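You operate a simulated robot arm through the tools that you are given. There is no shell and no other tool. Be economical: measure what you need, move in short steps, check, and stop when the job is done.

You run a simulated two-armed robot. Do the job below in one go: nothing can be reset, and whatever is moved stays where it is left.

JOB
Clamp the gripped cream board, scrub it clean with soap, and rack it.
Fine: hold the teal clamp paddle down to load and unload the clamp; use the short teal brush and put it back; the board ends on the low steel rack. Set down upright: short teal brush. What is to be rubbed or washed off counts as gone when no trace of it is left.

Only the result counts: the job must be done as asked and must still hold three seconds after the hand-in. Knocking over, shifting, dropping, spilling or breaking anything else fails it.

ROBOT AND FRAMES
Two 7-joint arms with two-finger parallel grippers on one trunk, on a base that drives. Base frame: it is fixed to the floor where the robot stands at the start and does not move with it; the origin is under the middle of the robot, x ahead of it, y to its left, z up; the surface under the hand at the start is at about z = 850. Units: mm, degrees, N and s.
The left shoulder is at the start at [60, 144, 926], the right one opposite. With the tool pointing down near the work surface each hand reaches from about 300 to 720 mm from the robot's upright axis, wherever it stands, measured 20 degrees to its own side. Places, roughly: clamp bed [600, 100, 900]; soap bar [400, 100, 900]; teal clamp paddle [700, 100, 900]; top of the low steel rack [800, 300, 900]. Payload 1.57 kg a hand.
The TCP of each hand is the grasp point between the finger pads, 30 mm short of the fingertips. In the tool frame z runs along the fingers and y along their closing line. The gripper opens to 110 mm. The fingers are 24 mm wide and 12 mm thick; the gripper's body (48 by 112 mm) begins 78 mm behind the TCP.
Orientation is told as [roll, pitch, yaw] about the base's x, y, z axes, in that order, counted from this pose: with the fingers straight down and closing along the base's y, the tool's x points along the base's -x, its y along +y and its z along -z.

CONTROLS
- The arms move only by the tool arm_command. It takes "left_targets", "right_targets" or both (then of equal length, played together; a hand with none holds still); each is a list of rows, each a list of 7 numbers: the shift along the base's x, y, z in m, then the turn, a rotation vector about the base's x, y, z in degrees, then the opening in per cent of the stroke, from 0 (shut) to 100 (fully open). In form: [[tx, ty, tz, wx, wy, wz, claw], ...]. A call has 1 to 10 rows; each row shifts and turns the commanded pose from where the row before left it. Each row takes 0.2 s and may step no farther than 50 mm and 8.6 degrees from the row before; otherwise, or with a gripper value out of range, the whole call is refused. A pose out of reach is approached as far as the arm can. The call stops where the force on the tool passes 40 N (or 10 N more than at its start, if that is more) or the arm is blocked; 0.2 s more then pass. The fingers move at their own pace (about 45 mm/s each) and stop on an object; they squeeze with about 25 N. The grip force told is the motor's: it shows also when the fingers shut on nothing. Time passes only in rows, and 0.2 s behind the last, so rows that do not move let the fingers close. It gives the time, the measured TCP pose, the force on the tool (base axes), the opening and the grip force at its end, in the units of the frame above (readings bear some noise), with the torque about the TCP (base axes, N m) and any sound that the robot's microphone picked up.
- Cameras (640 x 400 px; columns grow to the right, rows downward): "scene" is now at [44.7, 27.2, 1539]; the picture's right is [0.34, -0.94, 0.00], its down [-0.69, -0.25, -0.68] and it looks along [0.64, 0.23, -0.73] (base axes); focal length 279 px, centre (320, 200). "left" rides on the left gripper at [70, -16, -141] in its tool frame; the picture's right is [0.23, 0.97, 0.00], its down [-0.86, 0.20, -0.48] and it looks along [-0.47, 0.11, 0.88] (tool axes); focal length 222 px, centre (320, 200). "right" rides on the right gripper at [70, 16, -141] in its tool frame; the picture's right is [-0.23, 0.97, 0.00], its down [-0.86, -0.20, -0.48] and it looks along [-0.47, -0.11, 0.88] (tool axes); focal length 222 px, centre (320, 200).
- grab_frame(camera): a new picture of that camera. No time passes.
- lift_body(by): slides the trunk up (or, below 0, down) by that many mm; the arms and the scene camera ride with it, the base frame stays. It gives what a move gives, with no picture.
- steer(legs): drives the robot by 1 to 6 legs, each [ahead, left, turn to the left] in mm, mm and degrees, along the robot's own axes; the way and the turn of a leg run together, so that a leg with both is an arc; at most 1500 mm and 180 degrees a leg. The arms and the cameras ride along, it lands a little off, and it stops where it bumps. It gives what a move gives.
- pan_tilt(pan, tilt): turns the head with the scene camera to pan (to the left, within 86 degrees either way) and tilt (down, from -29 to 69), counted from straight ahead of the robot. It gives what a move gives.
- point_at(camera, pixels): there is no depth. For up to 12 entries [column, row, z] of the newest picture of that camera ("zoom" is the newest enlarged one), the place [x, y] in the base frame at which the ray of that pixel passes the height z, good to about 2 mm. No time passes.
- inspect(camera, box): a new picture of the part [left, top, right, bottom] of that camera's present view, enlarged. No time passes.
- sign_off(): hands the job in; it is judged then, once.

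Go step by step. Measure first, check grasps and placings, and put right what went wrong. The budget is 80 turns and 70 pictures, counting those below and the enlarged ones. Unless the task says otherwise, let go and move clear before handing in, and close with one line.

The tools are called after "Request:" as a command line: name --argument value ..., lists and objects as JSON in quotes. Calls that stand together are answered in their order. arm_command: Moves the arms, as the interface text tells. Its arguments: {"type":"object","properties":{"left_targets":{"type":"array"},"right_targets":{"type":"array"}},"required":[]} The other tools are called the same way: lift_body (by) slides the trunk up or down; steer (legs) drives the base; pan_tilt (pan, tilt) turns the head that bears the scene camera; grab_frame (camera) takes a picture; point_at (camera, pixels) gives the place at which the rays of pixels pass given heights; inspect (camera, box) takes an enlarged picture of a part of a camera's view; sign_off () hands the job in.

At the start:

```text
t: 0.0
left_tool_pos: [319.6, 332.7, 999.6]
left_tcp_rot: [0.0, 0.0, 0.1]
left_force: [-0.6, -0.6, -0.1]
left_moment: [0.02, 0.01, 0.01]
left_width: 109.9
left_grasp_force: 0.1
right_tool_pos: [388.1, 46.5, 999.9]
right_tcp_rot: [0.0, 0.0, 0.0]
right_force: [0.4, 0.1, -0.6]
right_moment: [0.0, -0.02, 0.01]
right_width: 110.1
right_grasp_force: 0.1
trunk travel left (down, up): [-525.0, 65.0]
robot x, y, heading: [-0.8, -1.1, 0.2]
head pan, tilt: [20.0, 47.1]
```

scene: 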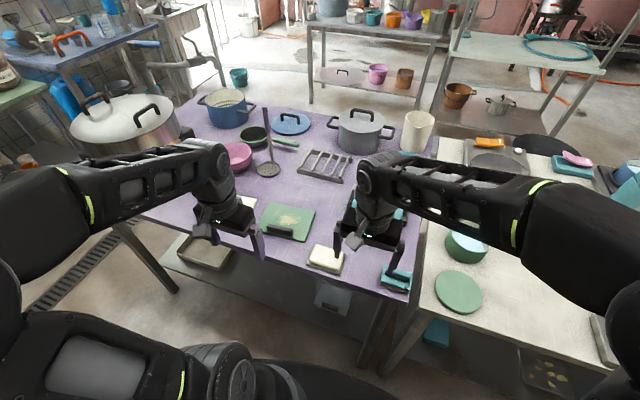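
right: 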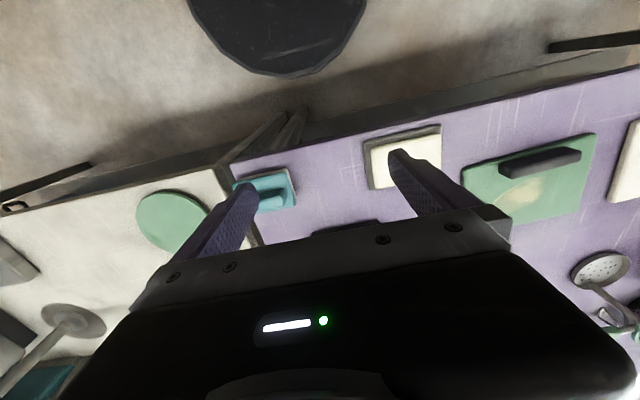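
left: 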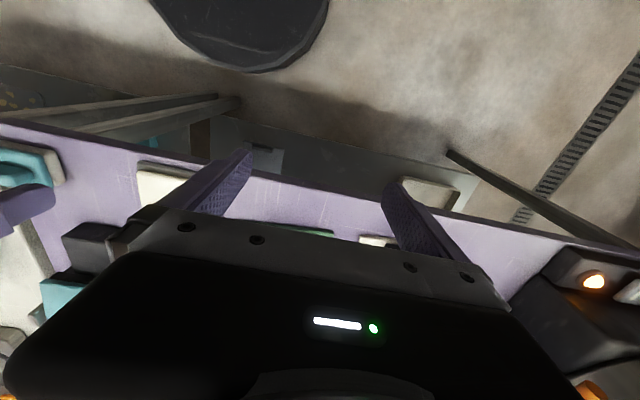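

The scene shows a green board with a stain near (288,222), a cream block near (326,258), a steel rack near (325,165), and the arms hide part of the table. I'll enlarge the work area first.

Request:
inspect --camera "scene" --box '[180, 90, 440, 300]'

Request:
inspect --camera "right" --box '[220, 80, 640, 350]'

Request:
inspect --camera "left" --box '[0, 100, 320, 400]'

```text
1.90 times, centred on (310, 195) of scene
```

zoom: 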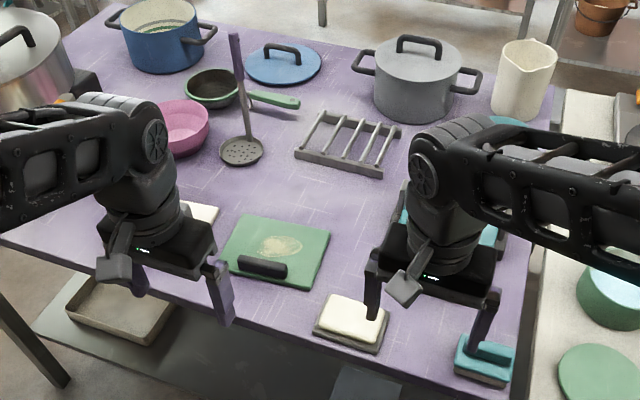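

```text
1.48 times, centred on (430, 215) of right
```

zoom: 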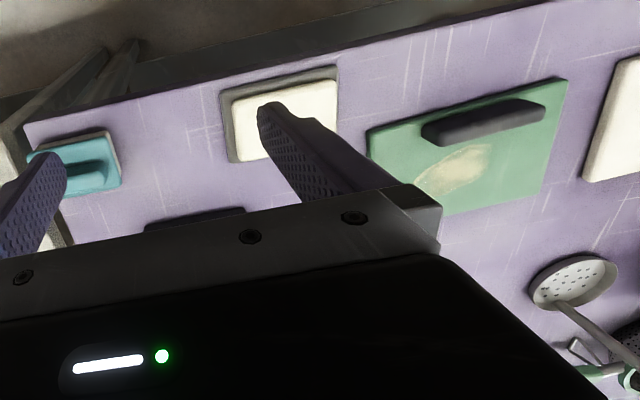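

```text
1.33 times, centred on (160, 250) of left
```

zoom: 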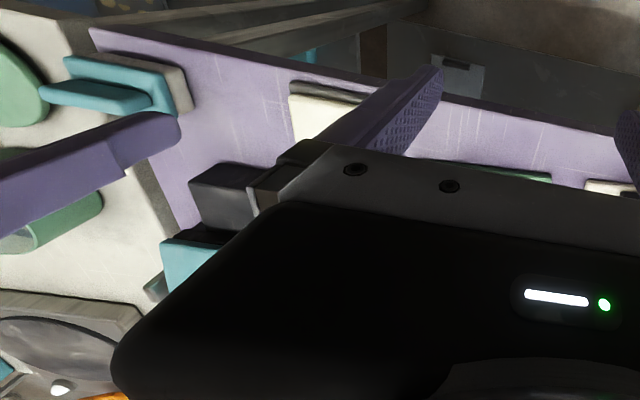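

The right arm hides the clamp and the left one hides the cream board (zoom (200,212)). I'll raise both hands and spread them apart.

Request:
arm_command --left_targets '[[0, 0.02, 0.04, 0, 0, 0, 100], [0, 0.04, 0.03, 0, 0, 0, 100], [0, 0.045, 0, 0, 0, 0, 100], [0, 0.045, 0, 0, 0, 0, 100], [0, 0.045, 0, 0, 0, 0, 100], [0, 0.045, 0, 0, 0, 0, 100]]' --right_targets '[[0, 0, 0.05, 0, 0, 0, 100], [-0.02, -0.04, 0.02, 0, 0, 0, 100], [-0.02, -0.045, 0, 0, 0, 0, 100], [-0.01, -0.045, 0, 0, 0, 0, 100], [0, -0.045, 0, 0, 0, 0, 100], [0, -0.045, 0, 0, 0, 0, 100]]'

Request:
inspect --camera "scene" --box '[180, 90, 500, 310]'

Request:
grab_frame --camera "scene"

```text
t: 1.4
left_tool_pos: [320.0, 571.7, 1070.3]
left_tcp_rot: [0.0, 0.1, 0.0]
left_force: [-1.2, 0.7, -0.9]
left_moment: [0.0, 0.04, -0.02]
left_width: 109.9
left_grasp_force: 0.0
right_tool_pos: [335.9, -174.7, 1070.0]
right_tcp_rot: [0.0, 0.0, 0.1]
right_force: [-0.6, -0.9, 0.7]
right_moment: [-0.03, 0.04, 0.0]
right_width: 110.2
right_grasp_force: 0.0
trunk travel left (down, up): [-525.0, 65.0]
robot x, y, heading: [0.4, -0.9, -0.2]
head pan, tilt: [20.0, 47.1]
```

```text
1.82 times, centred on (340, 200) of scene
```

zoom: 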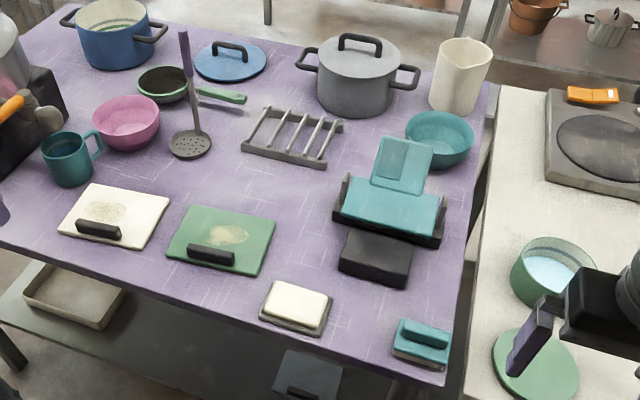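

```text
62 pictures are left
```

scene: 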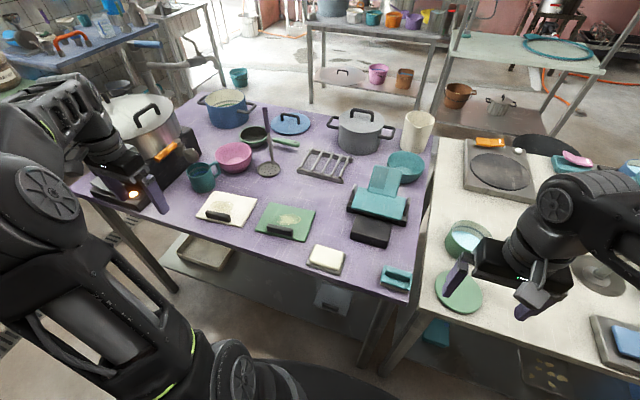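

Everything is visible now: cream board (225,207), clamp (378,210), soap (326,258), brush (397,278), rack (325,167). I'll enlarge the clamp, the board, and the brush.

Request:
inspect --camera "scene" --box '[330, 150, 430, 300]'

Request:
inspect --camera "scene" --box '[180, 140, 360, 280]'

```text
2.67 times, centred on (380, 225) of scene
```

zoom: 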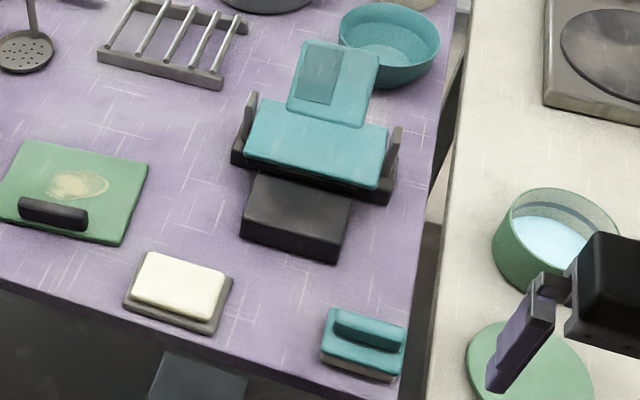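

```text
2.86 times, centred on (270, 210) of scene
```

zoom: 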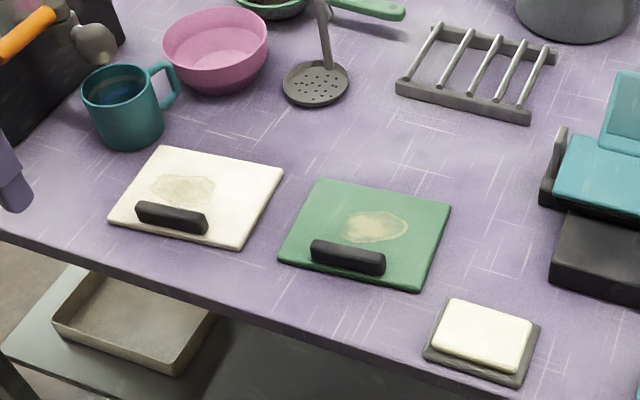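

I'll measure the key points in the two views, starting with the newest zoom (board, rack, soap).

Request:
point_at --camera "zoom" --pixels '[[110, 217, 855], [240, 248, 855], [283, 170, 860], [162, 146, 860], [137, 208, 880], [207, 227, 880], [397, 90, 855], [530, 122, 855], [437, 25, 890], [553, 58, 890], [437, 25, 870], [397, 82, 870]]'

Request:
inspect --camera "scene" --box '[330, 155, 430, 255]'

```text
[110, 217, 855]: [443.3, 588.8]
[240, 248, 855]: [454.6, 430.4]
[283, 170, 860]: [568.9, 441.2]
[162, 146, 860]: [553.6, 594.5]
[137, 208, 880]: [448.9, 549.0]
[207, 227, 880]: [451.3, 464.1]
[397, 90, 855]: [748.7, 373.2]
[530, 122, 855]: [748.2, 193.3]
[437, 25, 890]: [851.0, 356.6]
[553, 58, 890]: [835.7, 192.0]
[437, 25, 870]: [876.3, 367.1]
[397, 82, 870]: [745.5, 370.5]
```

```text
4.00 times, centred on (380, 205) of scene
```

zoom: 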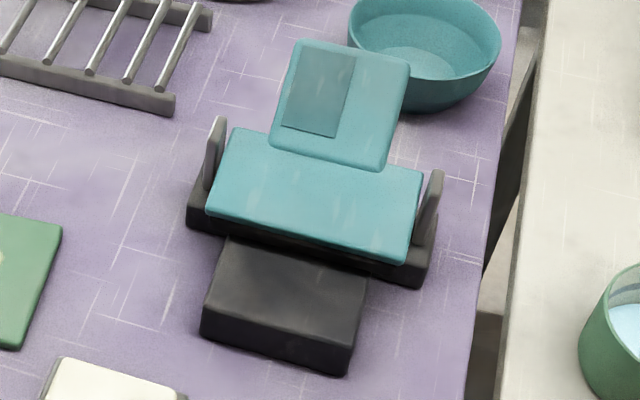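

The clamp has a black front bed, a teal jaw between two posts, and a paddle behind. I'll measure its corners at likely heights.

Request:
point_at --camera "zoom" --pixels '[[203, 340, 850], [347, 376, 850], [205, 300, 880], [352, 340, 880], [228, 240, 880], [207, 210, 900], [408, 262, 900], [233, 130, 900], [422, 172, 900], [187, 228, 850], [420, 287, 850], [384, 172, 900]]'

Request:
arm_command --right_targets '[[0.02, 0.0, 0.0, 0, -8, 0, 100], [0.0, 0, 0.0, 0, -8, 0, 100], [0.0, 0, 0, 0, -8, 0, 100], [0, 0, 0, 0, -8, 0, 100]]'

Request:
grab_frame --camera "right"

```text
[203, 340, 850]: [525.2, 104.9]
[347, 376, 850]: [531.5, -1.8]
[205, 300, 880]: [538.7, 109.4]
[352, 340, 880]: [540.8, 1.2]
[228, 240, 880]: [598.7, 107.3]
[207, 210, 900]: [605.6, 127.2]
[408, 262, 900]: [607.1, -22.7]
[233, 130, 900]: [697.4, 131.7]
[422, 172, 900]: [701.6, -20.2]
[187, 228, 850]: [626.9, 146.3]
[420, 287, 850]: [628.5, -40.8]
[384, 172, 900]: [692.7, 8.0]
```

```text
t: 2.4
left_tool_pos: [319.5, 570.2, 1071.1]
left_tcp_rot: [0.0, 0.0, 0.0]
left_force: [0.8, -0.2, 0.3]
left_moment: [0.01, -0.02, 0.01]
left_width: 109.9
left_grasp_force: 0.1
right_tool_pos: [357.7, -173.3, 1068.7]
right_tcp_rot: [0.0, -32.2, -0.1]
right_force: [-0.6, 0.3, -0.2]
right_moment: [0.01, -0.01, 0.02]
right_width: 109.8
right_grasp_force: 0.0
trunk travel left (down, up): [-525.0, 65.0]
robot x, y, heading: [1.3, -1.5, -0.1]
head pan, tilt: [20.0, 47.1]
```

```text
58 pictures are left
```

right: 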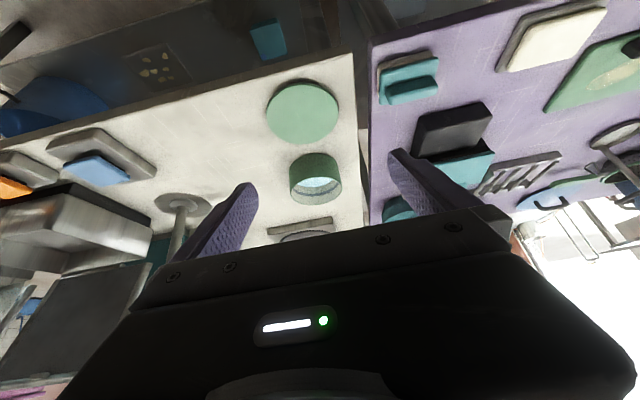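

The clamp's bed spans roughly x 535–610, y 0–108, with the jaw at x 605–700. I want a low side view of its mouth, so I'll swing the right hand round to look along +y.

Request:
arm_command --right_targets '[[0.03, -0.03, 0.0, 0, 0, 8.5, 0], [0.03, -0.03, 0, 0, 0, 8.5, 0], [0.03, -0.02, 0, 0, 0, 8.5, 0], [0.03, -0.02, 0, 0, 0, 8.5, 0], [0.03, 0, 0, 0, 0, 8.5, 0], [0.02, 0, 0, 0, 0, 8.5, 0], [0.02, 0, 0, 0, 0, 8.5, 0], [0.02, 0, 0, 0, 0, 8.5, 0], [0, 0, 0, 0, 0, 8.5, 0]]'

Request:
grab_frame --camera "right"

Request:
grab_frame --camera "scene"

```text
t: 4.4
left_tool_pos: [321.4, 571.3, 1070.3]
left_tcp_rot: [0.0, 0.0, 0.0]
left_force: [-0.2, -0.7, -0.2]
left_moment: [0.03, -0.01, 0.01]
left_width: 110.2
left_grasp_force: 0.0
right_tool_pos: [567.2, -273.8, 1069.5]
right_tcp_rot: [-0.1, -32.0, 76.6]
right_force: [0.3, 0.2, -0.1]
right_moment: [-0.03, 0.04, 0.05]
right_width: 0.2
right_grasp_force: 21.6
trunk travel left (down, up): [-525.0, 65.0]
robot x, y, heading: [-2.7, -1.4, -0.1]
head pan, tilt: [20.0, 47.1]
```

```text
57 pictures are left
```

right: 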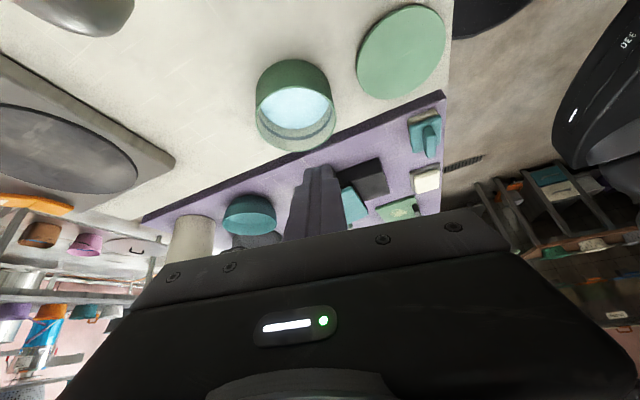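

```text
56 pictures are left
```

scene: 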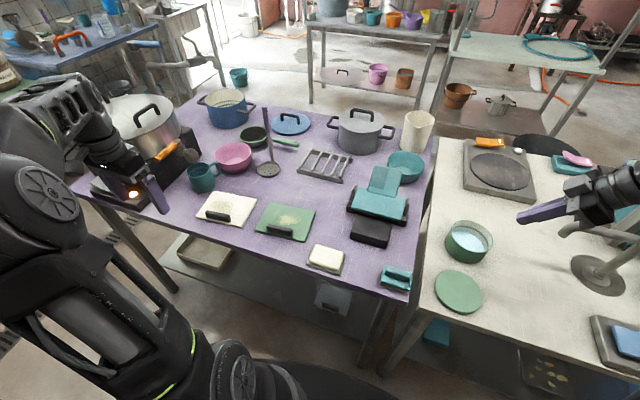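

The hand is too far away to see the clamp's mouth. I'll bring it closer and look flatter.

Request:
arm_command --right_targets '[[-0.02, 0.03, 0.0, 7.78, -1.86, 0, 0], [-0.02, 0.04, 0, 7.78, -1.86, 0, 0], [-0.02, 0.04, 0, 7.78, -1.86, 0, 0], [-0.01, 0.03, -0.02, 0, 0, 0, 0], [0, 0.03, -0.02, 0, 0, 0, 0]]'

Request:
grab_frame --camera "right"

```text
t: 5.6
left_tool_pos: [321.2, 571.0, 1070.0]
left_tcp_rot: [0.1, 0.0, 0.0]
left_force: [-0.1, -0.9, -0.8]
left_moment: [-0.05, 0.0, -0.03]
left_width: 109.8
left_grasp_force: 0.0
right_tool_pos: [498.2, -102.5, 1029.7]
right_tcp_rot: [0.0, -55.9, 76.4]
right_force: [-0.3, 0.9, -0.6]
right_moment: [-0.03, -0.02, 0.01]
right_width: 0.0
right_grasp_force: 21.3
trunk travel left (down, up): [-525.0, 65.0]
robot x, y, heading: [-2.3, -1.5, -0.3]
head pan, tilt: [20.0, 47.1]
```

```text
55 pictures are left
```

right: 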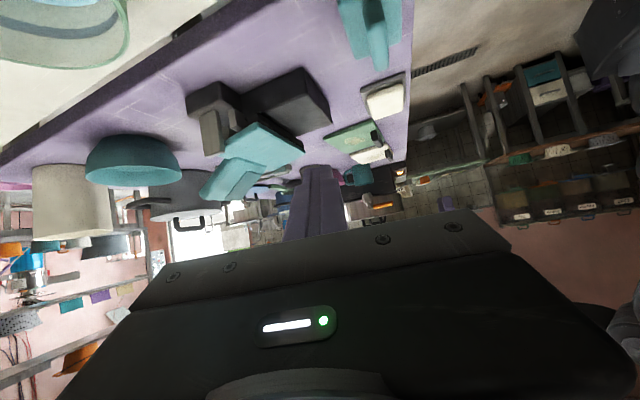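

Request:
inspect --camera "right" --box '[170, 50, 350, 210]'

```text
2.50 times, centred on (260, 130) of right
```

zoom: 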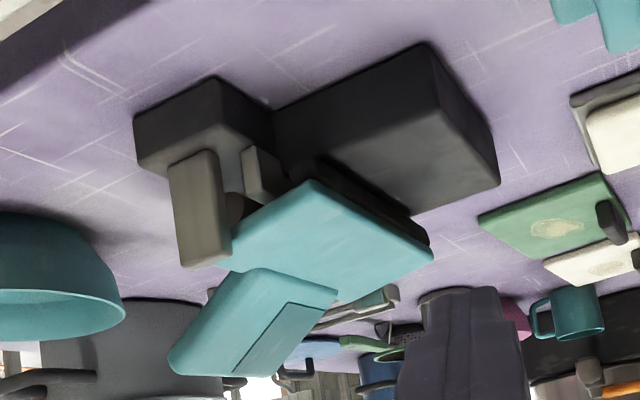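

The view (upside down) shows the jaw hinged on posts, its front edge resting on the bed's rear, and the paddle rising behind. Pressing the paddle lifts the jaw's front. I'll triangulate heights from this picture.

Request:
point_at --camera "zoom" --pixels '[[432, 255, 910], [432, 255, 930], [498, 183, 897], [415, 215, 897], [425, 45, 850], [310, 183, 910], [310, 183, 930], [175, 365, 940], [175, 365, 960], [335, 292, 940], [335, 292, 960], [230, 375, 960]]'

Request:
inspect --camera "scene" --box '[330, 155, 430, 255]'

```text
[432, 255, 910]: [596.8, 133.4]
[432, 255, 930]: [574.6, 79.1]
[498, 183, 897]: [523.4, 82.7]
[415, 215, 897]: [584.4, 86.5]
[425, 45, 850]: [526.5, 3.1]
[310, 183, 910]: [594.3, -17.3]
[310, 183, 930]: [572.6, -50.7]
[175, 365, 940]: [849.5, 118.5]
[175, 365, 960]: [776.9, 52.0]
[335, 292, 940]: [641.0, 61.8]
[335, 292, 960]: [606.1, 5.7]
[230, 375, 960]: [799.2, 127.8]
```

```text
4.00 times, centred on (380, 205) of scene
```

zoom: 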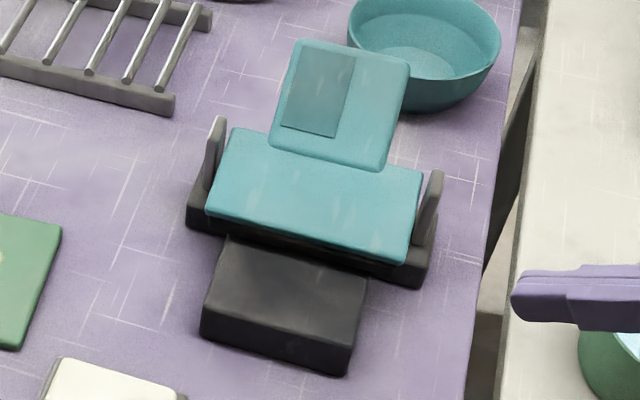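

The jaw's front edge comes out at x≈595, top z≈912, y −21..127. Now the paddle's corners from the scene.

Request:
point_at --camera "zoom" --pixels '[[410, 62, 940], [410, 62, 960], [297, 40, 940], [297, 40, 960], [270, 145, 930], [270, 145, 950], [384, 172, 930], [384, 172, 950], [340, 100, 950], [422, 172, 930], [233, 130, 930]]'

Request:
inspect --camera "right" --box '[185, 70, 305, 210]'

```text
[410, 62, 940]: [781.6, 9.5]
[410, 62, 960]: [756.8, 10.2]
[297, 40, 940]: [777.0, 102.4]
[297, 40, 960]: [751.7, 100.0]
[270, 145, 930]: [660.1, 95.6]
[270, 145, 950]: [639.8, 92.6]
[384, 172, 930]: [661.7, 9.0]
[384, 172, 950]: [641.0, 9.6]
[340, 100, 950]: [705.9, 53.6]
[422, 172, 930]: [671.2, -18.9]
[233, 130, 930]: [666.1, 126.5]
```

```text
2.86 times, centred on (245, 140) of right
```

zoom: 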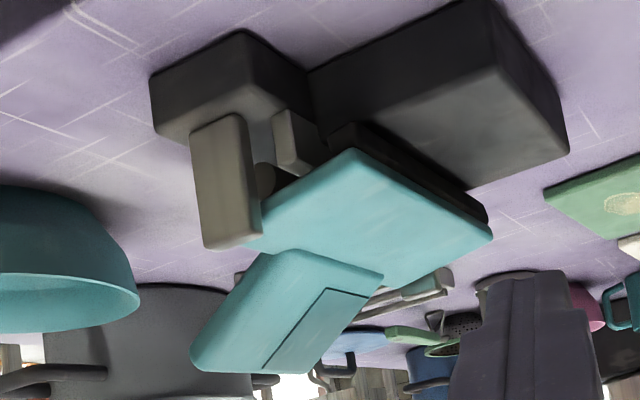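

The paddle rises from about (660, z 929) to (740, z 974), centred at y≈53. I'll bring the left hand over the cream board (turned to close along x, onto the handle) and begin turning the right hand back.

Request:
arm_command --left_targets '[[0.014, -0.007, 0, 0, 0, -8.2, 100], [0.014, -0.006, 0, 0, 0, -8.2, 100], [0.014, -0.006, 0, 0, 0, -8.2, 100], [0.014, -0.006, 0, 0, 0, -8.2, 100], [0.014, -0.006, 0, 0, 0, -8.2, 100], [0.014, -0.006, -0.01, 0, 0, -8.2, 100], [0.014, -0.006, -0.01, 0, 0, -8.2, 100], [0.014, -0.006, -0.01, 0, 0, -8.2, 100], [0.014, -0.006, -0.01, 0, 0, -8.2, 100], [0.014, -0.006, 0, 0, 0, -8.2, 100]]' --right_targets '[[-0.01, 0, 0.04, 0, 0, 0, 0], [0, 0, 0.03, 0, 0, -8.5, 0], [0, 0.01, 0, 0, 0, -8.5, 0], [0, 0.01, 0, 0, 0, -8.5, 0], [0, 0.01, 0, 0, 0, -8.5, 0], [0.01, 0.01, 0, 0, 0, -8.5, 0], [0.01, 0.02, 0, 0, 0, -8.5, 0], [0.01, 0.02, 0, 0, 0, -8.5, 0], [0.01, 0.02, 0, 0, 0, -8.5, 0], [0.01, 0.02, 0, 0, 0, -8.5, 0]]'

Request:
grab_frame --camera "left"

Request:
inspect --camera "scene" --box '[180, 170, 340, 270]'

```text
t: 7.9
left_tool_pos: [460.5, 510.1, 1030.4]
left_tcp_rot: [-0.1, -0.1, -82.1]
left_force: [0.6, 0.4, -0.3]
left_moment: [-0.03, 0.02, 0.01]
left_width: 109.9
left_grasp_force: 0.0
right_tool_pos: [534.1, 21.4, 1113.1]
right_tcp_rot: [16.4, -51.9, -12.0]
right_force: [0.1, 0.7, 0.3]
right_moment: [-0.01, -0.04, 0.0]
right_width: 0.0
right_grasp_force: 21.6
trunk travel left (down, up): [-525.0, 65.0]
robot x, y, heading: [-1.2, -4.4, -0.0]
head pan, tilt: [20.0, 47.1]
stopped in row 10 (right hand): the arm was blocked; the commanded pose is now the measured one
```

```text
51 pictures are left
```

left: 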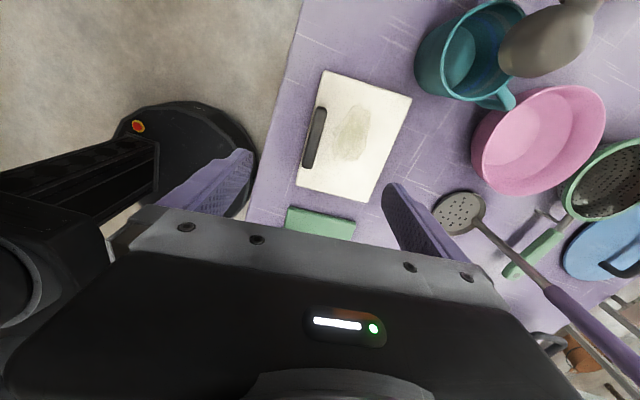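

```text
4.00 times, centred on (260, 220) of scene
```

zoom: 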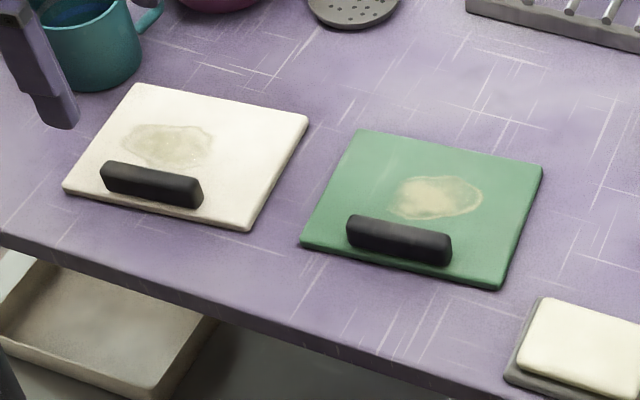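

The left picture shows the board (corners (323,70), (411,97), (372,203), (297,185)), stain around (350,135) and handle (314,138). The right arm was blocked at a joint limit, well short of anything. I'll measure the board and stain.

Request:
point_at --camera "left" --pixels '[[323, 70, 860], [411, 97, 860], [372, 203, 860], [297, 185, 860], [323, 108, 880], [303, 167, 880], [316, 168, 880], [367, 110, 860], [333, 150, 860], [355, 162, 860], [350, 100, 860]]'

Request:
point_at --camera "zoom" --pixels '[[63, 190, 860], [250, 230, 860], [308, 118, 860], [137, 84, 860], [103, 165, 880], [200, 185, 880], [125, 135, 860], [213, 135, 860], [165, 123, 860], [180, 165, 860], [250, 230, 850], [197, 207, 862]]'

Request:
inspect --camera "left" --box '[280, 50, 430, 220]'

```text
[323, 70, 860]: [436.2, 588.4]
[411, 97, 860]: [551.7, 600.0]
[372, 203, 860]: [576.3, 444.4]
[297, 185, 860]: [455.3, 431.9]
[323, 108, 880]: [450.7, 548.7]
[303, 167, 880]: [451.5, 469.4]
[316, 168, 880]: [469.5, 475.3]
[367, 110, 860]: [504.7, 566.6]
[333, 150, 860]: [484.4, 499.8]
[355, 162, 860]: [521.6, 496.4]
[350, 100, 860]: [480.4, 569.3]
```

```text
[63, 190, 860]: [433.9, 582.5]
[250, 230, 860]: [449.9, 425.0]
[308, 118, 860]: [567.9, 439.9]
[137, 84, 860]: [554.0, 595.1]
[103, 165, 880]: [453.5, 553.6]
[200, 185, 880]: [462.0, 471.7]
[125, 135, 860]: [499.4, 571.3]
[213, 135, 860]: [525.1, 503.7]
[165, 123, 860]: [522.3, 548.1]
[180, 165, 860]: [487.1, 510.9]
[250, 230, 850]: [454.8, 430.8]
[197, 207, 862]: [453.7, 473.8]
```

```text
2.35 times, centred on (355, 135) of left
```

zoom: 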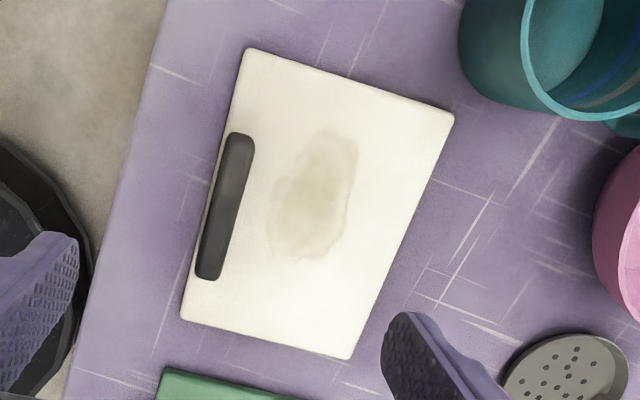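

Board yaw is about 5.5°, size ≈158×119 mm; the stain lies 45–82 mm from the near edge, so ~23 mm of far edge can go in the jaw. I'll refine the handle's centre from the newest zoom.

Request:
point_at --camera "zoom" --pixels '[[235, 134, 880], [254, 140, 880], [220, 278, 880], [197, 274, 880], [248, 48, 860], [183, 318, 860], [454, 115, 860], [348, 359, 860], [235, 134, 875], [220, 278, 875]]'

```text
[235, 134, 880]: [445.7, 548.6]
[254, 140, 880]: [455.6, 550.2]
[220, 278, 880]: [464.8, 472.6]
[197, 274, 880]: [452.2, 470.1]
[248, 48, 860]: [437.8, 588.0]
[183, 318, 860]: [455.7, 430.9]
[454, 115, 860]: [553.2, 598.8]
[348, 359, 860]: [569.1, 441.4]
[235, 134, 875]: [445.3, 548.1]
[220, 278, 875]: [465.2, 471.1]
```

Handle centre ≈(457, 510). I'll align the left hand to it with half-open fingers and lower to just above the board, while the right hand is turned back to point down.

Request:
arm_command --left_targets '[[-0.004, 0, 0, 0, 0, -2.4, 50], [0, 0, 0, 0, 0, 0, 50], [0, 0, 0, 0, 0, 0, 50], [0, 0, -0.03, 0, 0, 0, 50], [0, 0, -0.03, 0, 0, 0, 50], [0, 0, -0.03, 0, 0, 0, 50], [0, 0, -0.02, 0, 0, 0, 50], [0, 0, -0.02, 0, 0, 0, 50], [0, 0, 0, 0, 0, 0, 50], [0, 0, 0, 0, 0, 0, 50]]' --right_targets '[[0, 0, 0, 0, 0, 6, 0], [0, 0, 0, 0, 0, 6, 0], [0, 0, 0, 0, 7.414, 0, 0], [0, 0, 0, 0, 7.414, 0, 0], [0, 0, 0, 0, 7.414, 0, 0], [0, 0, 0, 0, 7.414, 0, 0], [0, 0, 0, 0, 7.414, 0, 0], [0, 0, 0, 0, 7.414, 0, 0], [0, 0, 0, 0, 7.414, 0, 0], [0, 0, 0, -8.2, 0, 0, 0]]'

Request:
grab_frame --camera "left"

Request:
grab_frame --camera "scene"

```text
t: 10.1
left_tool_pos: [457.1, 509.2, 900.3]
left_tcp_rot: [0.0, -0.1, -84.5]
left_force: [-0.4, 0.2, -0.5]
left_moment: [0.01, -0.01, 0.0]
left_width: 55.1
left_grasp_force: 0.0
right_tool_pos: [528.4, 23.4, 1098.6]
right_tcp_rot: [8.1, -0.3, -0.2]
right_force: [-0.1, 0.6, -0.1]
right_moment: [0.0, -0.01, 0.01]
right_width: 0.2
right_grasp_force: 21.1
right hand out of reach, approached as far as the arm can: row 9, 10
trunk travel left (down, up): [-525.0, 65.0]
robot x, y, heading: [0.3, -1.5, -0.0]
head pan, tilt: [20.0, 47.1]
```

```text
48 pictures are left
```

left: 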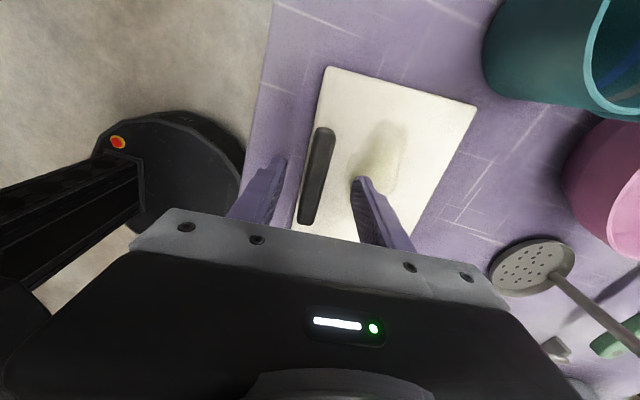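

```text
47 pictures are left
```

scene: 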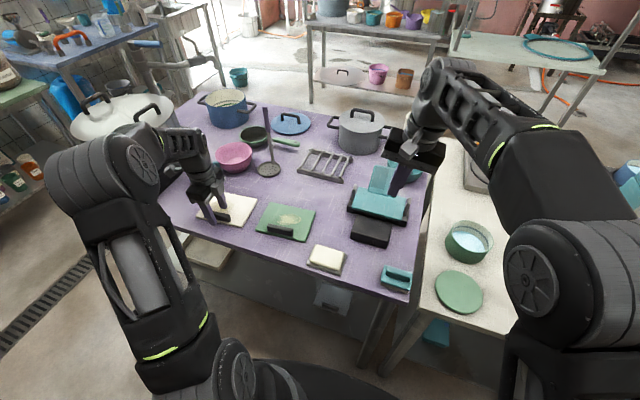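

The fingers straddle the handle (316,175). Before gripping, the right hand can't reach the paddle from here, so I need to know whether the base can drive forward; measuring the base disc, table edge and lower shelf.

Request:
point_at --camera "left" --pixels '[[243, 170, 0], [243, 170, 150], [200, 110, 100], [270, 20, 850], [255, 130, 850], [150, 108, 100]]'

Request:
point_at --camera "scene" --pixels '[[200, 266, 400], [200, 266, 250], [365, 345, 400], [365, 345, 250], [300, 263, 850], [350, 283, 850], [180, 270, 400]]'

Request:
inspect --camera "scene" --box '[150, 230, 450, 400]'

```text
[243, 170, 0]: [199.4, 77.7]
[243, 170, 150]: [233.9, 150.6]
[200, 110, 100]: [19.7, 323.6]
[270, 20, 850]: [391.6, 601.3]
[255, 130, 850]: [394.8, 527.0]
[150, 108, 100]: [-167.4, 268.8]
```

```text
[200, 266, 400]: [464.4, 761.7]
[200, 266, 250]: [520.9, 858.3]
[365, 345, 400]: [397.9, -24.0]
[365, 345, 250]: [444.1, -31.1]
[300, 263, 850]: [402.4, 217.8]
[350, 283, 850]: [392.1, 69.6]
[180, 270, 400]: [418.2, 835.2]
```

```text
2.13 times, centred on (300, 315) of scene
```

zoom: 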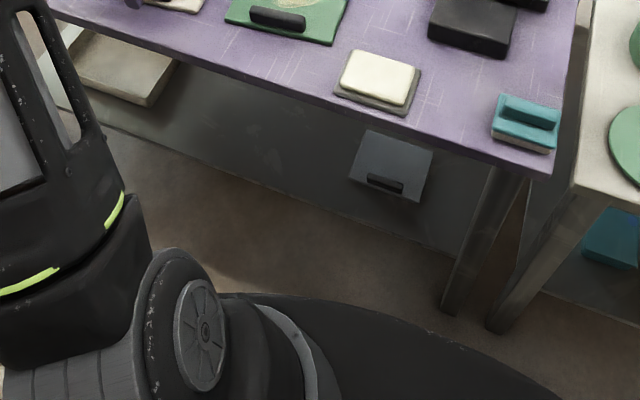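

The base front sits near x≈290 and the table edge at 393, so ~90 mm forward is free. First I'll grip the board handle: 5 mm lower, close, and lift a little to check.

Request:
arm_command --left_targets '[[0, 0, -0.006, 0, 0, 0, 50], [0, 0, 0, 0, 0, 0, 0], [0, 0, 0, 0, 0, 0, 0], [0, 0, 0, 0, 0, 0, 0], [0, 0, 0, 0, 0, 0, 0], [0, 0, 0, 0, 0, 0, 0], [0, 0, 0.02, 0, 0, 0, 0], [0, 0, 0.02, 0, 0, 0, 0], [0, 0, 0, 0, 0, 0, 0]]'

Request:
grab_frame --camera "left"

Request:
inspect --camera "scene" --box '[180, 150, 340, 270]'

```text
t: 12.1
left_tool_pos: [458.2, 509.2, 934.4]
left_tcp_rot: [-0.1, 0.0, -84.4]
left_force: [0.1, 0.4, -2.4]
left_moment: [-0.03, 0.1, 0.03]
left_width: 15.6
left_grasp_force: 24.6
right_tool_pos: [527.6, 22.0, 1098.8]
right_tcp_rot: [8.3, -0.2, 0.0]
right_force: [0.4, 0.9, 0.8]
right_moment: [-0.01, 0.01, 0.02]
right_width: 0.0
right_grasp_force: 21.1
trunk travel left (down, up): [-525.0, 65.0]
robot x, y, heading: [-2.0, 2.5, 0.2]
head pan, tilt: [20.0, 47.1]
```

```text
45 pictures are left
```

left: 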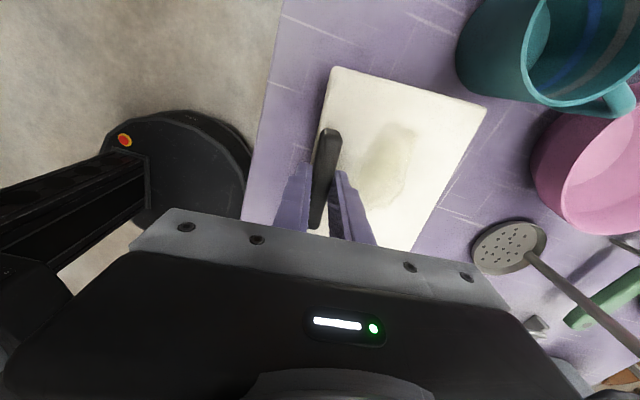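

```text
3.33 times, centred on (260, 210) of scene
```

zoom: 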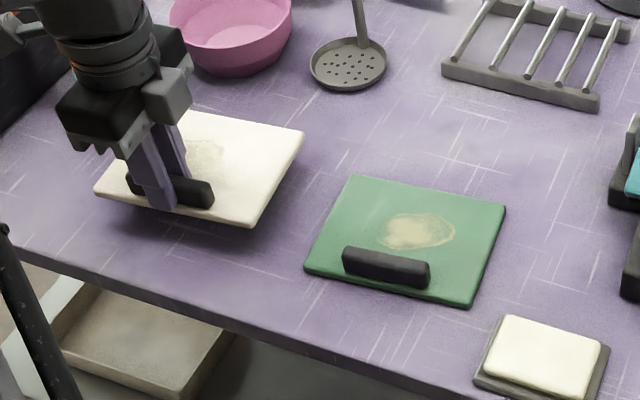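

The board is held level (2.4 N, width 15.6). I'll lift it to clear height and drive forward 90 mm.

Request:
arm_command --left_targets '[[0, -0.02, 0.04, 0, 0, -2.8, 0], [0, -0.03, 0.04, 0, 0, -2.7, 0]]' --right_targets '[[0, -0.02, 0, -4, 0, 0, 0], [0, -0.02, 0, -4, 0, 0, 0]]'

Request:
steer --legs '[[90, 0, 0]]'

Request:
grab_frame --camera "scene"

```text
t: 12.7
left_tool_pos: [455.7, 459.2, 1014.5]
left_tcp_rot: [0.1, 0.0, -90.1]
left_force: [-0.7, 0.1, -1.6]
left_moment: [0.01, 0.11, 0.02]
left_width: 15.7
left_grasp_force: 24.9
right_tool_pos: [521.0, -22.4, 1086.9]
right_tcp_rot: [0.4, -0.5, 0.0]
right_force: [0.1, 0.5, -0.3]
right_moment: [0.01, 0.0, 0.0]
right_width: 0.0
right_grasp_force: 21.0
right hand out of reach, approached as far as the arm can: row 1, 2
trunk travel left (down, up): [-525.0, 65.0]
robot x, y, heading: [-3.1, -2.1, -0.1]
head pan, tilt: [20.0, 47.1]
```

```text
t: 13.8
left_tool_pos: [543.7, 461.2, 1012.3]
left_tcp_rot: [-0.1, 0.0, -90.0]
left_force: [-0.3, -0.2, -2.2]
left_moment: [0.03, 0.14, -0.03]
left_width: 15.4
left_grasp_force: 25.1
right_tool_pos: [608.5, -20.1, 1086.4]
right_tcp_rot: [0.3, -0.3, 0.0]
right_force: [0.1, -0.5, -1.0]
right_moment: [0.02, 0.04, -0.01]
right_width: 0.0
right_grasp_force: 21.2
trunk travel left (down, up): [-525.0, 65.0]
robot x, y, heading: [87.2, 3.7, 0.1]
head pan, tilt: [20.0, 47.1]
```

```text
43 pictures are left
```

scene: 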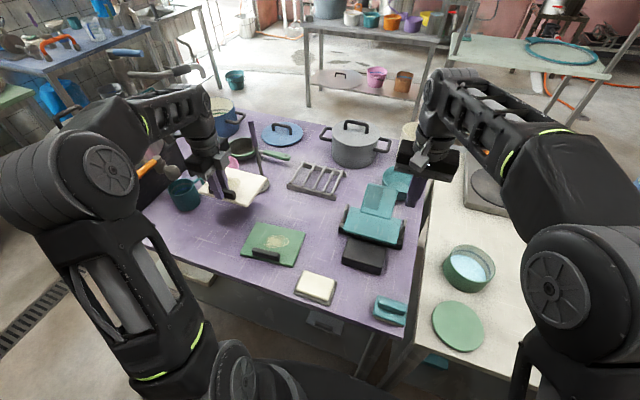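

Driven to x≈87. Now the right fist goes above the paddle end at (722, 53), z 1010.

Request:
arm_command --right_targets '[[0.03, 0.02, 0, 0, 0, 0, 0], [0.04, 0.03, -0.01, 0, 0, 0, 0], [0.043, 0.023, -0.03, 0, 0, 0, 0], [0, 0, -0.035, 0, 0, 0, 0]]' --left_targets '[[0, -0.05, 0, 0, 0, 0, 0], [0, -0.05, 0, 0, 0, 0, 0], [0, -0.05, 0, 0, 0, 0, 0], [-0.03, -0.04, 0, 0, 0, 0, 0]]'

Request:
inspect --camera "scene" --box '[240, 130, 460, 290]'

Request:
grab_frame --camera "left"

```text
refused: row 2 steps farther than a row can; nothing moved
```

```text
2.50 times, centred on (350, 210) of scene
```

zoom: 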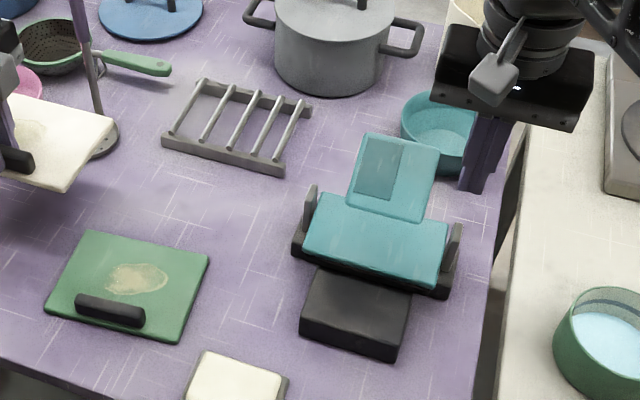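

```text
41 pictures are left
```

left: 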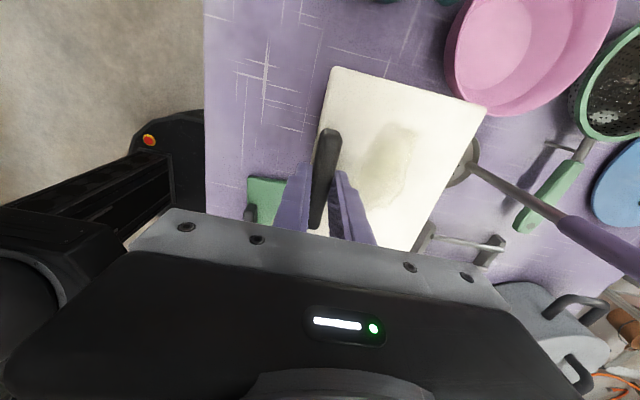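

The skimmer stands upright close beyond the board's far edge, so I'll back the board 40 mm first, then bring it across; right hand moves over the paddle in smaller steps.

Request:
arm_command --left_targets '[[-0.04, 0, 0, 0, 0, 0, 0], [-0.02, -0.04, 0, 0, 0, 0, 0], [0, -0.045, 0, 0, 0, 0, 0], [0, -0.045, 0, 0, 0, 0, 0], [0, -0.045, 0, 0, 0, 0, 0]]' --right_targets '[[0.03, 0.02, 0, 0, 0, 0, 0], [0.03, 0.02, 0, 0, 0, 0, 0], [0.03, 0.02, -0.01, 0, 0, 0, 0], [0.023, 0.013, -0.03, 0, 0, 0, 0], [0, 0, -0.036, 0, 0, 0, 0]]'

Request:
inspect --camera "scene" --box '[240, 130, 460, 290]'

```text
t: 15.0
left_tool_pos: [481.6, 286.0, 1014.4]
left_tcp_rot: [0.2, 0.0, -89.9]
left_force: [-0.2, -0.3, -2.9]
left_moment: [0.01, 0.1, -0.04]
left_width: 15.6
left_grasp_force: 24.9
right_tool_pos: [654.1, 59.3, 989.2]
right_tcp_rot: [0.3, -0.5, 0.1]
right_force: [-0.1, 0.6, 0.4]
right_moment: [0.02, 0.0, 0.0]
right_width: 0.0
right_grasp_force: 21.4
right hand out of reach, approached as far as the arm can: row 1, 2, 3
trunk travel left (down, up): [-525.0, 65.0]
robot x, y, heading: [91.9, -2.9, 0.2]
head pan, tilt: [20.0, 47.1]
```

```text
2.50 times, centred on (350, 210) of scene
```

zoom: 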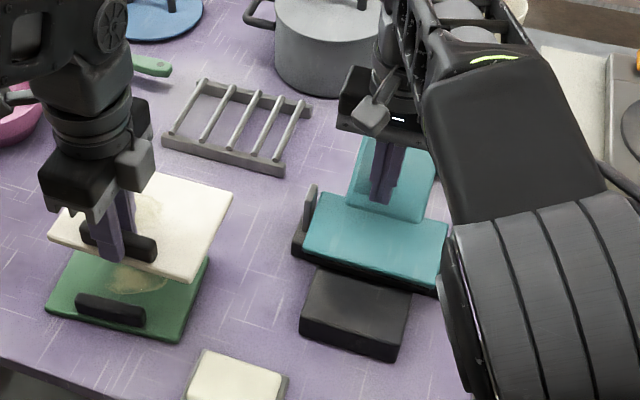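

The right hand fell short in x (654). I'll move it 62 mm ahead and slightly up to stay above the sloping paddle.

Request:
arm_command --right_targets '[[0.02, -0.002, 0.012, 0, 0, 0, 0], [0.02, -0.002, 0.01, 0, 0, 0, 0], [0.022, -0.002, 0.0, 0, 0, 0, 0]]'

Request:
grab_frame --camera "right"

```text
t: 15.8
left_tool_pos: [482.2, 287.1, 1013.3]
left_tcp_rot: [0.1, -0.1, -90.0]
left_force: [-0.3, 0.2, -2.2]
left_moment: [0.02, 0.12, -0.02]
left_width: 15.7
left_grasp_force: 25.2
right_tool_pos: [680.5, 41.9, 991.4]
right_tcp_rot: [0.5, -0.6, 0.2]
right_force: [-0.4, 0.5, 0.8]
right_moment: [0.01, 0.02, 0.02]
right_width: 0.1
right_grasp_force: 21.2
right hand out of reach, approached as far as the arm can: row 2, 3
trunk travel left (down, up): [-525.0, 65.0]
robot x, y, heading: [86.4, -1.8, 0.0]
head pan, tilt: [20.0, 47.1]
```

```text
39 pictures are left
```

right: 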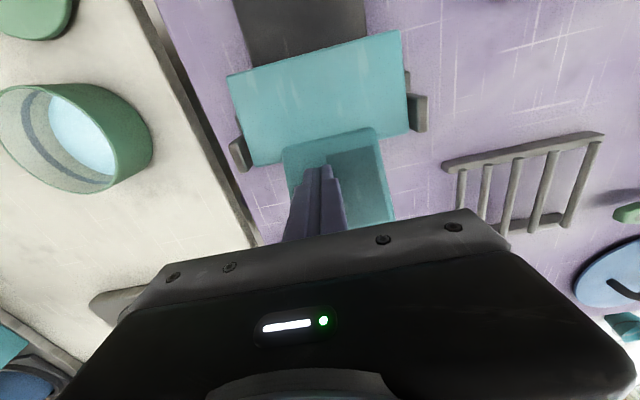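

The reach limit is x≈680 with the tool vertical. I'll tilt the fingers forward 32°, which lets the wrist stay back, then reach x≈706.

Request:
arm_command --right_targets '[[0, 0.003, 0.01, 0, -8, 0, 0], [0.005, 0.003, 0.005, 0, -8, 0, 0], [0.01, 0.003, 0, 0, -8, 0, 0], [0.01, 0.002, 0, 0, -8, 0, 0]]'

Request:
grab_frame --camera "right"

```text
t: 16.8
left_tool_pos: [482.6, 286.3, 1014.3]
left_tcp_rot: [0.0, -0.1, -90.1]
left_force: [-0.2, -0.8, -2.3]
left_moment: [-0.02, 0.09, 0.01]
left_width: 15.4
left_grasp_force: 24.6
right_tool_pos: [704.3, 53.7, 1007.3]
right_tcp_rot: [0.2, -32.6, 0.0]
right_force: [-0.3, -0.8, -0.5]
right_moment: [-0.01, 0.01, 0.0]
right_width: 0.0
right_grasp_force: 21.4
trunk travel left (down, up): [-525.0, 65.0]
robot x, y, heading: [86.7, 2.4, -0.1]
head pan, tilt: [20.0, 47.1]
```

```text
38 pictures are left
```

right: 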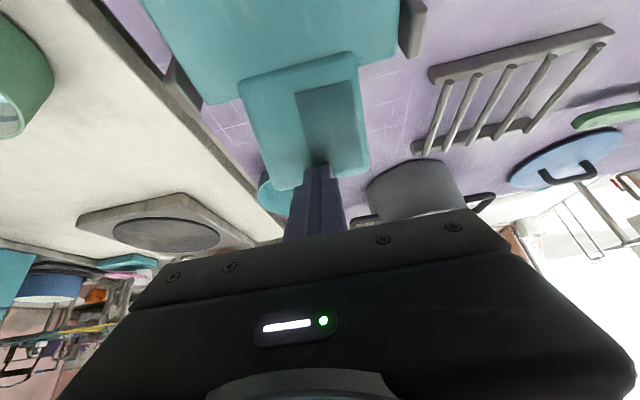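

The fingertip sits over the paddle's far part (318,165). Pressing down in small steps.

Request:
arm_command --right_targets '[[0, 0, -0.008, 0, 0, 0, 0], [0, 0, -0.008, 0, 0, 0, 0], [0, 0, -0.006, 0, 0, 0, 0], [0, 0, -0.006, 0, 0, 0, 0], [0, 0, -0.005, 0, 0, 0, 0], [0, 0, -0.005, 0, 0, 0, 0]]'

Request:
inspect --camera "scene" --box '[310, 150, 430, 270]'

```text
t: 18.2
left_tool_pos: [481.3, 286.8, 1014.0]
left_tcp_rot: [0.0, 0.0, -90.0]
left_force: [0.0, -0.4, -2.6]
left_moment: [-0.02, 0.13, 0.0]
left_width: 15.8
left_grasp_force: 25.3
right_tool_pos: [704.6, 53.9, 971.1]
right_tcp_rot: [0.3, -32.6, 0.1]
right_force: [4.4, 0.7, 13.6]
right_moment: [-0.01, -0.18, 0.0]
right_width: 0.0
right_grasp_force: 21.0
trunk travel left (down, up): [-525.0, 65.0]
robot x, y, heading: [88.7, -4.3, -0.3]
head pan, tilt: [20.0, 47.1]
```

```text
3.33 times, centred on (370, 210) of scene
```

zoom: 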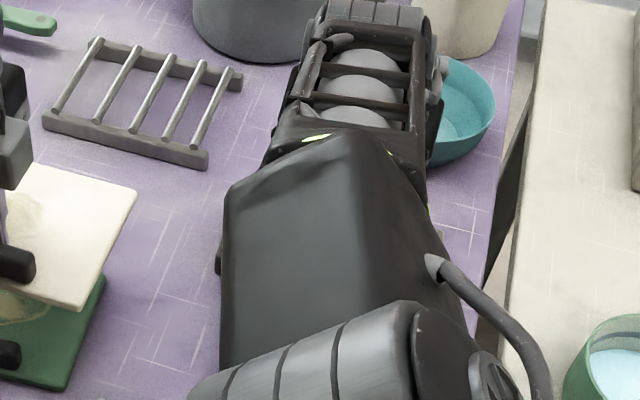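

It yields at 13.6 N with the tip ~18 mm down, but my arm hides the scene view. Press further and look with the left camera.

Request:
arm_command --right_targets '[[0, 0, -0.005, 0, 0, 0, 0], [0, 0, -0.005, 0, 0, 0, 0], [0, 0, -0.004, 0, 0, 0, 0], [0, 0, -0.004, 0, 0, 0, 0], [0, 0, -0.003, 0, 0, 0, 0]]'

Request:
grab_frame --camera "left"

```text
t: 19.1
left_tool_pos: [481.1, 286.1, 1013.6]
left_tcp_rot: [0.0, 0.0, -90.1]
left_force: [-0.1, 0.3, -2.9]
left_moment: [0.0, 0.09, 0.0]
left_width: 15.5
left_grasp_force: 25.3
right_tool_pos: [707.6, 54.1, 962.9]
right_tcp_rot: [0.5, -33.3, 0.0]
right_force: [-5.6, -1.3, 16.2]
right_moment: [-0.07, 0.12, 0.03]
right_width: 0.1
right_grasp_force: 21.6
trunk travel left (down, up): [-525.0, 65.0]
robot x, y, heading: [88.1, -0.8, -0.2]
head pan, tilt: [20.0, 47.1]
stopped in row 4 (right hand): the force on the tool passed its limit at 43 N (the readings are from after the stop); the commanded pose is now the measured one
```

```text
36 pictures are left
```

left: 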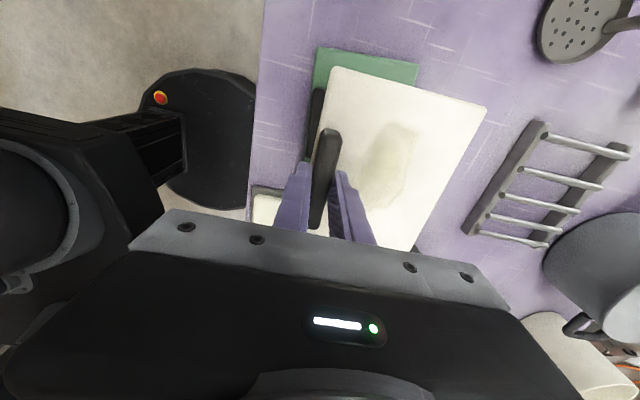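

The paddle bottomed at tip z≈938 (end stop). But the right forearm lies just over the bed where the left hand must come, so I'll release, yaw the right hand +60° so its wrist sits to the right, and then press again.

Request:
arm_command --right_targets '[[0, 0, 0.025, 0, 0, 0, 0], [0, 0, 0.02, 0, 0, 0, 0], [0.001, -0.002, 0, 0, 0, 8.5, 0], [0.001, -0.002, 0, 0, 0, 8.5, 0], [0.001, -0.002, 0, 0, 0, 8.5, 0], [0.001, -0.002, 0, 0, 0, 8.5, 0], [0.001, -0.002, 0, 0, 0, 8.5, 0], [0.001, -0.002, 0, 0, 0, 8.5, 0], [0.001, -0.002, 0, 0, 0, 8.5, 0]]'

Request:
grab_frame --camera "scene"

```text
t: 21.1
left_tool_pos: [482.0, 287.6, 1013.1]
left_tcp_rot: [-0.1, -0.1, -90.0]
left_force: [-0.3, 0.9, -2.7]
left_moment: [0.01, 0.13, -0.01]
left_width: 15.7
left_grasp_force: 25.0
right_tool_pos: [713.9, 41.9, 1007.2]
right_tcp_rot: [0.4, -33.1, 59.6]
right_force: [-3.6, 0.4, 4.3]
right_moment: [0.04, 0.1, 0.08]
right_width: 0.3
right_grasp_force: 21.8
trunk travel left (down, up): [-525.0, 65.0]
robot x, y, heading: [90.0, -2.5, -0.0]
head pan, tilt: [20.0, 47.1]
```

```text
35 pictures are left
```

scene: 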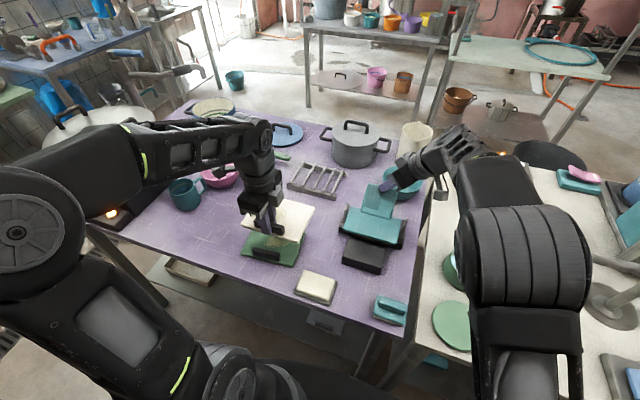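

Now the clamp is in clear view, but the right hand reads ~5 N; I'll check what it may touch.

Request:
inspect --camera "scene" --box '[330, 130, 470, 280]'

Request:
grab_frame --camera "right"

```text
2.67 times, centred on (400, 205) of scene
```

zoom: 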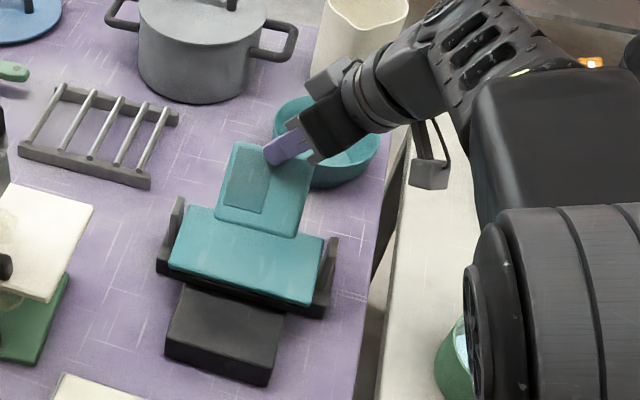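

```text
33 pictures are left
```

right: 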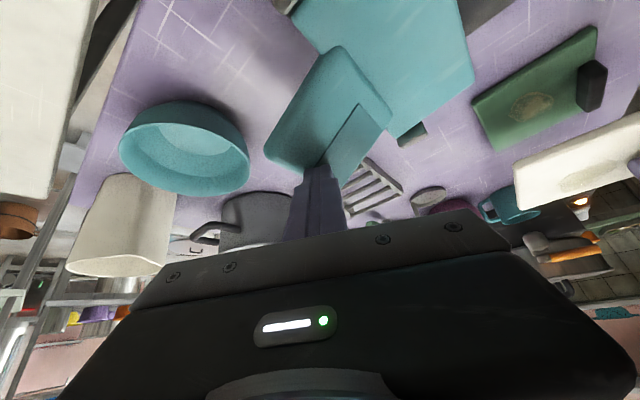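

Nothing is touching except free air near the paddle, so I'll press down to the same depth (z≈964), near the end stop.

Request:
arm_command --right_targets '[[0, 0, -0.015, 0, 0, 0, 0], [0, 0, -0.01, 0, 0, 0, 0], [0, 0, -0.007, 0, 0, 0, 0], [0, 0, -0.005, 0, 0, 0, 0], [0, 0, -0.004, 0, 0, 0, 0], [0, 0, -0.002, 0, 0, 0, 0]]'

Request:
inspect --camera "scene" --box '[335, 160, 435, 280]'

```text
t: 22.5
left_tool_pos: [481.4, 285.8, 1013.3]
left_tcp_rot: [0.0, 0.0, -89.9]
left_force: [-0.3, 0.2, -2.2]
left_moment: [0.0, 0.11, -0.02]
left_width: 15.7
left_grasp_force: 25.4
right_tool_pos: [713.9, 40.6, 963.3]
right_tcp_rot: [0.4, -33.1, 59.3]
right_force: [4.6, -1.6, 15.2]
right_moment: [0.02, -0.16, -0.24]
right_width: 0.1
right_grasp_force: 21.3
trunk travel left (down, up): [-525.0, 65.0]
robot x, y, heading: [88.4, -0.5, 0.2]
head pan, tilt: [20.0, 47.1]
```

```text
3.33 times, centred on (385, 220) of scene
```

zoom: 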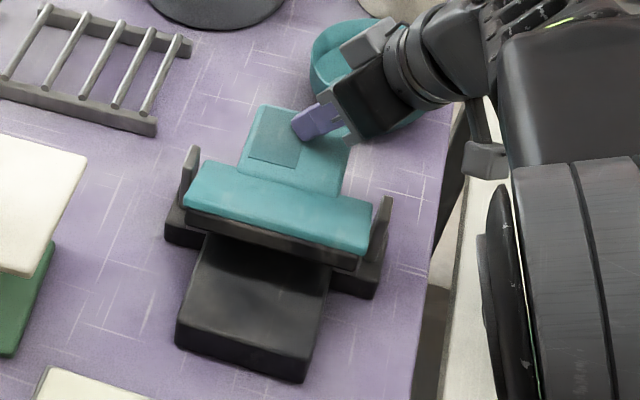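

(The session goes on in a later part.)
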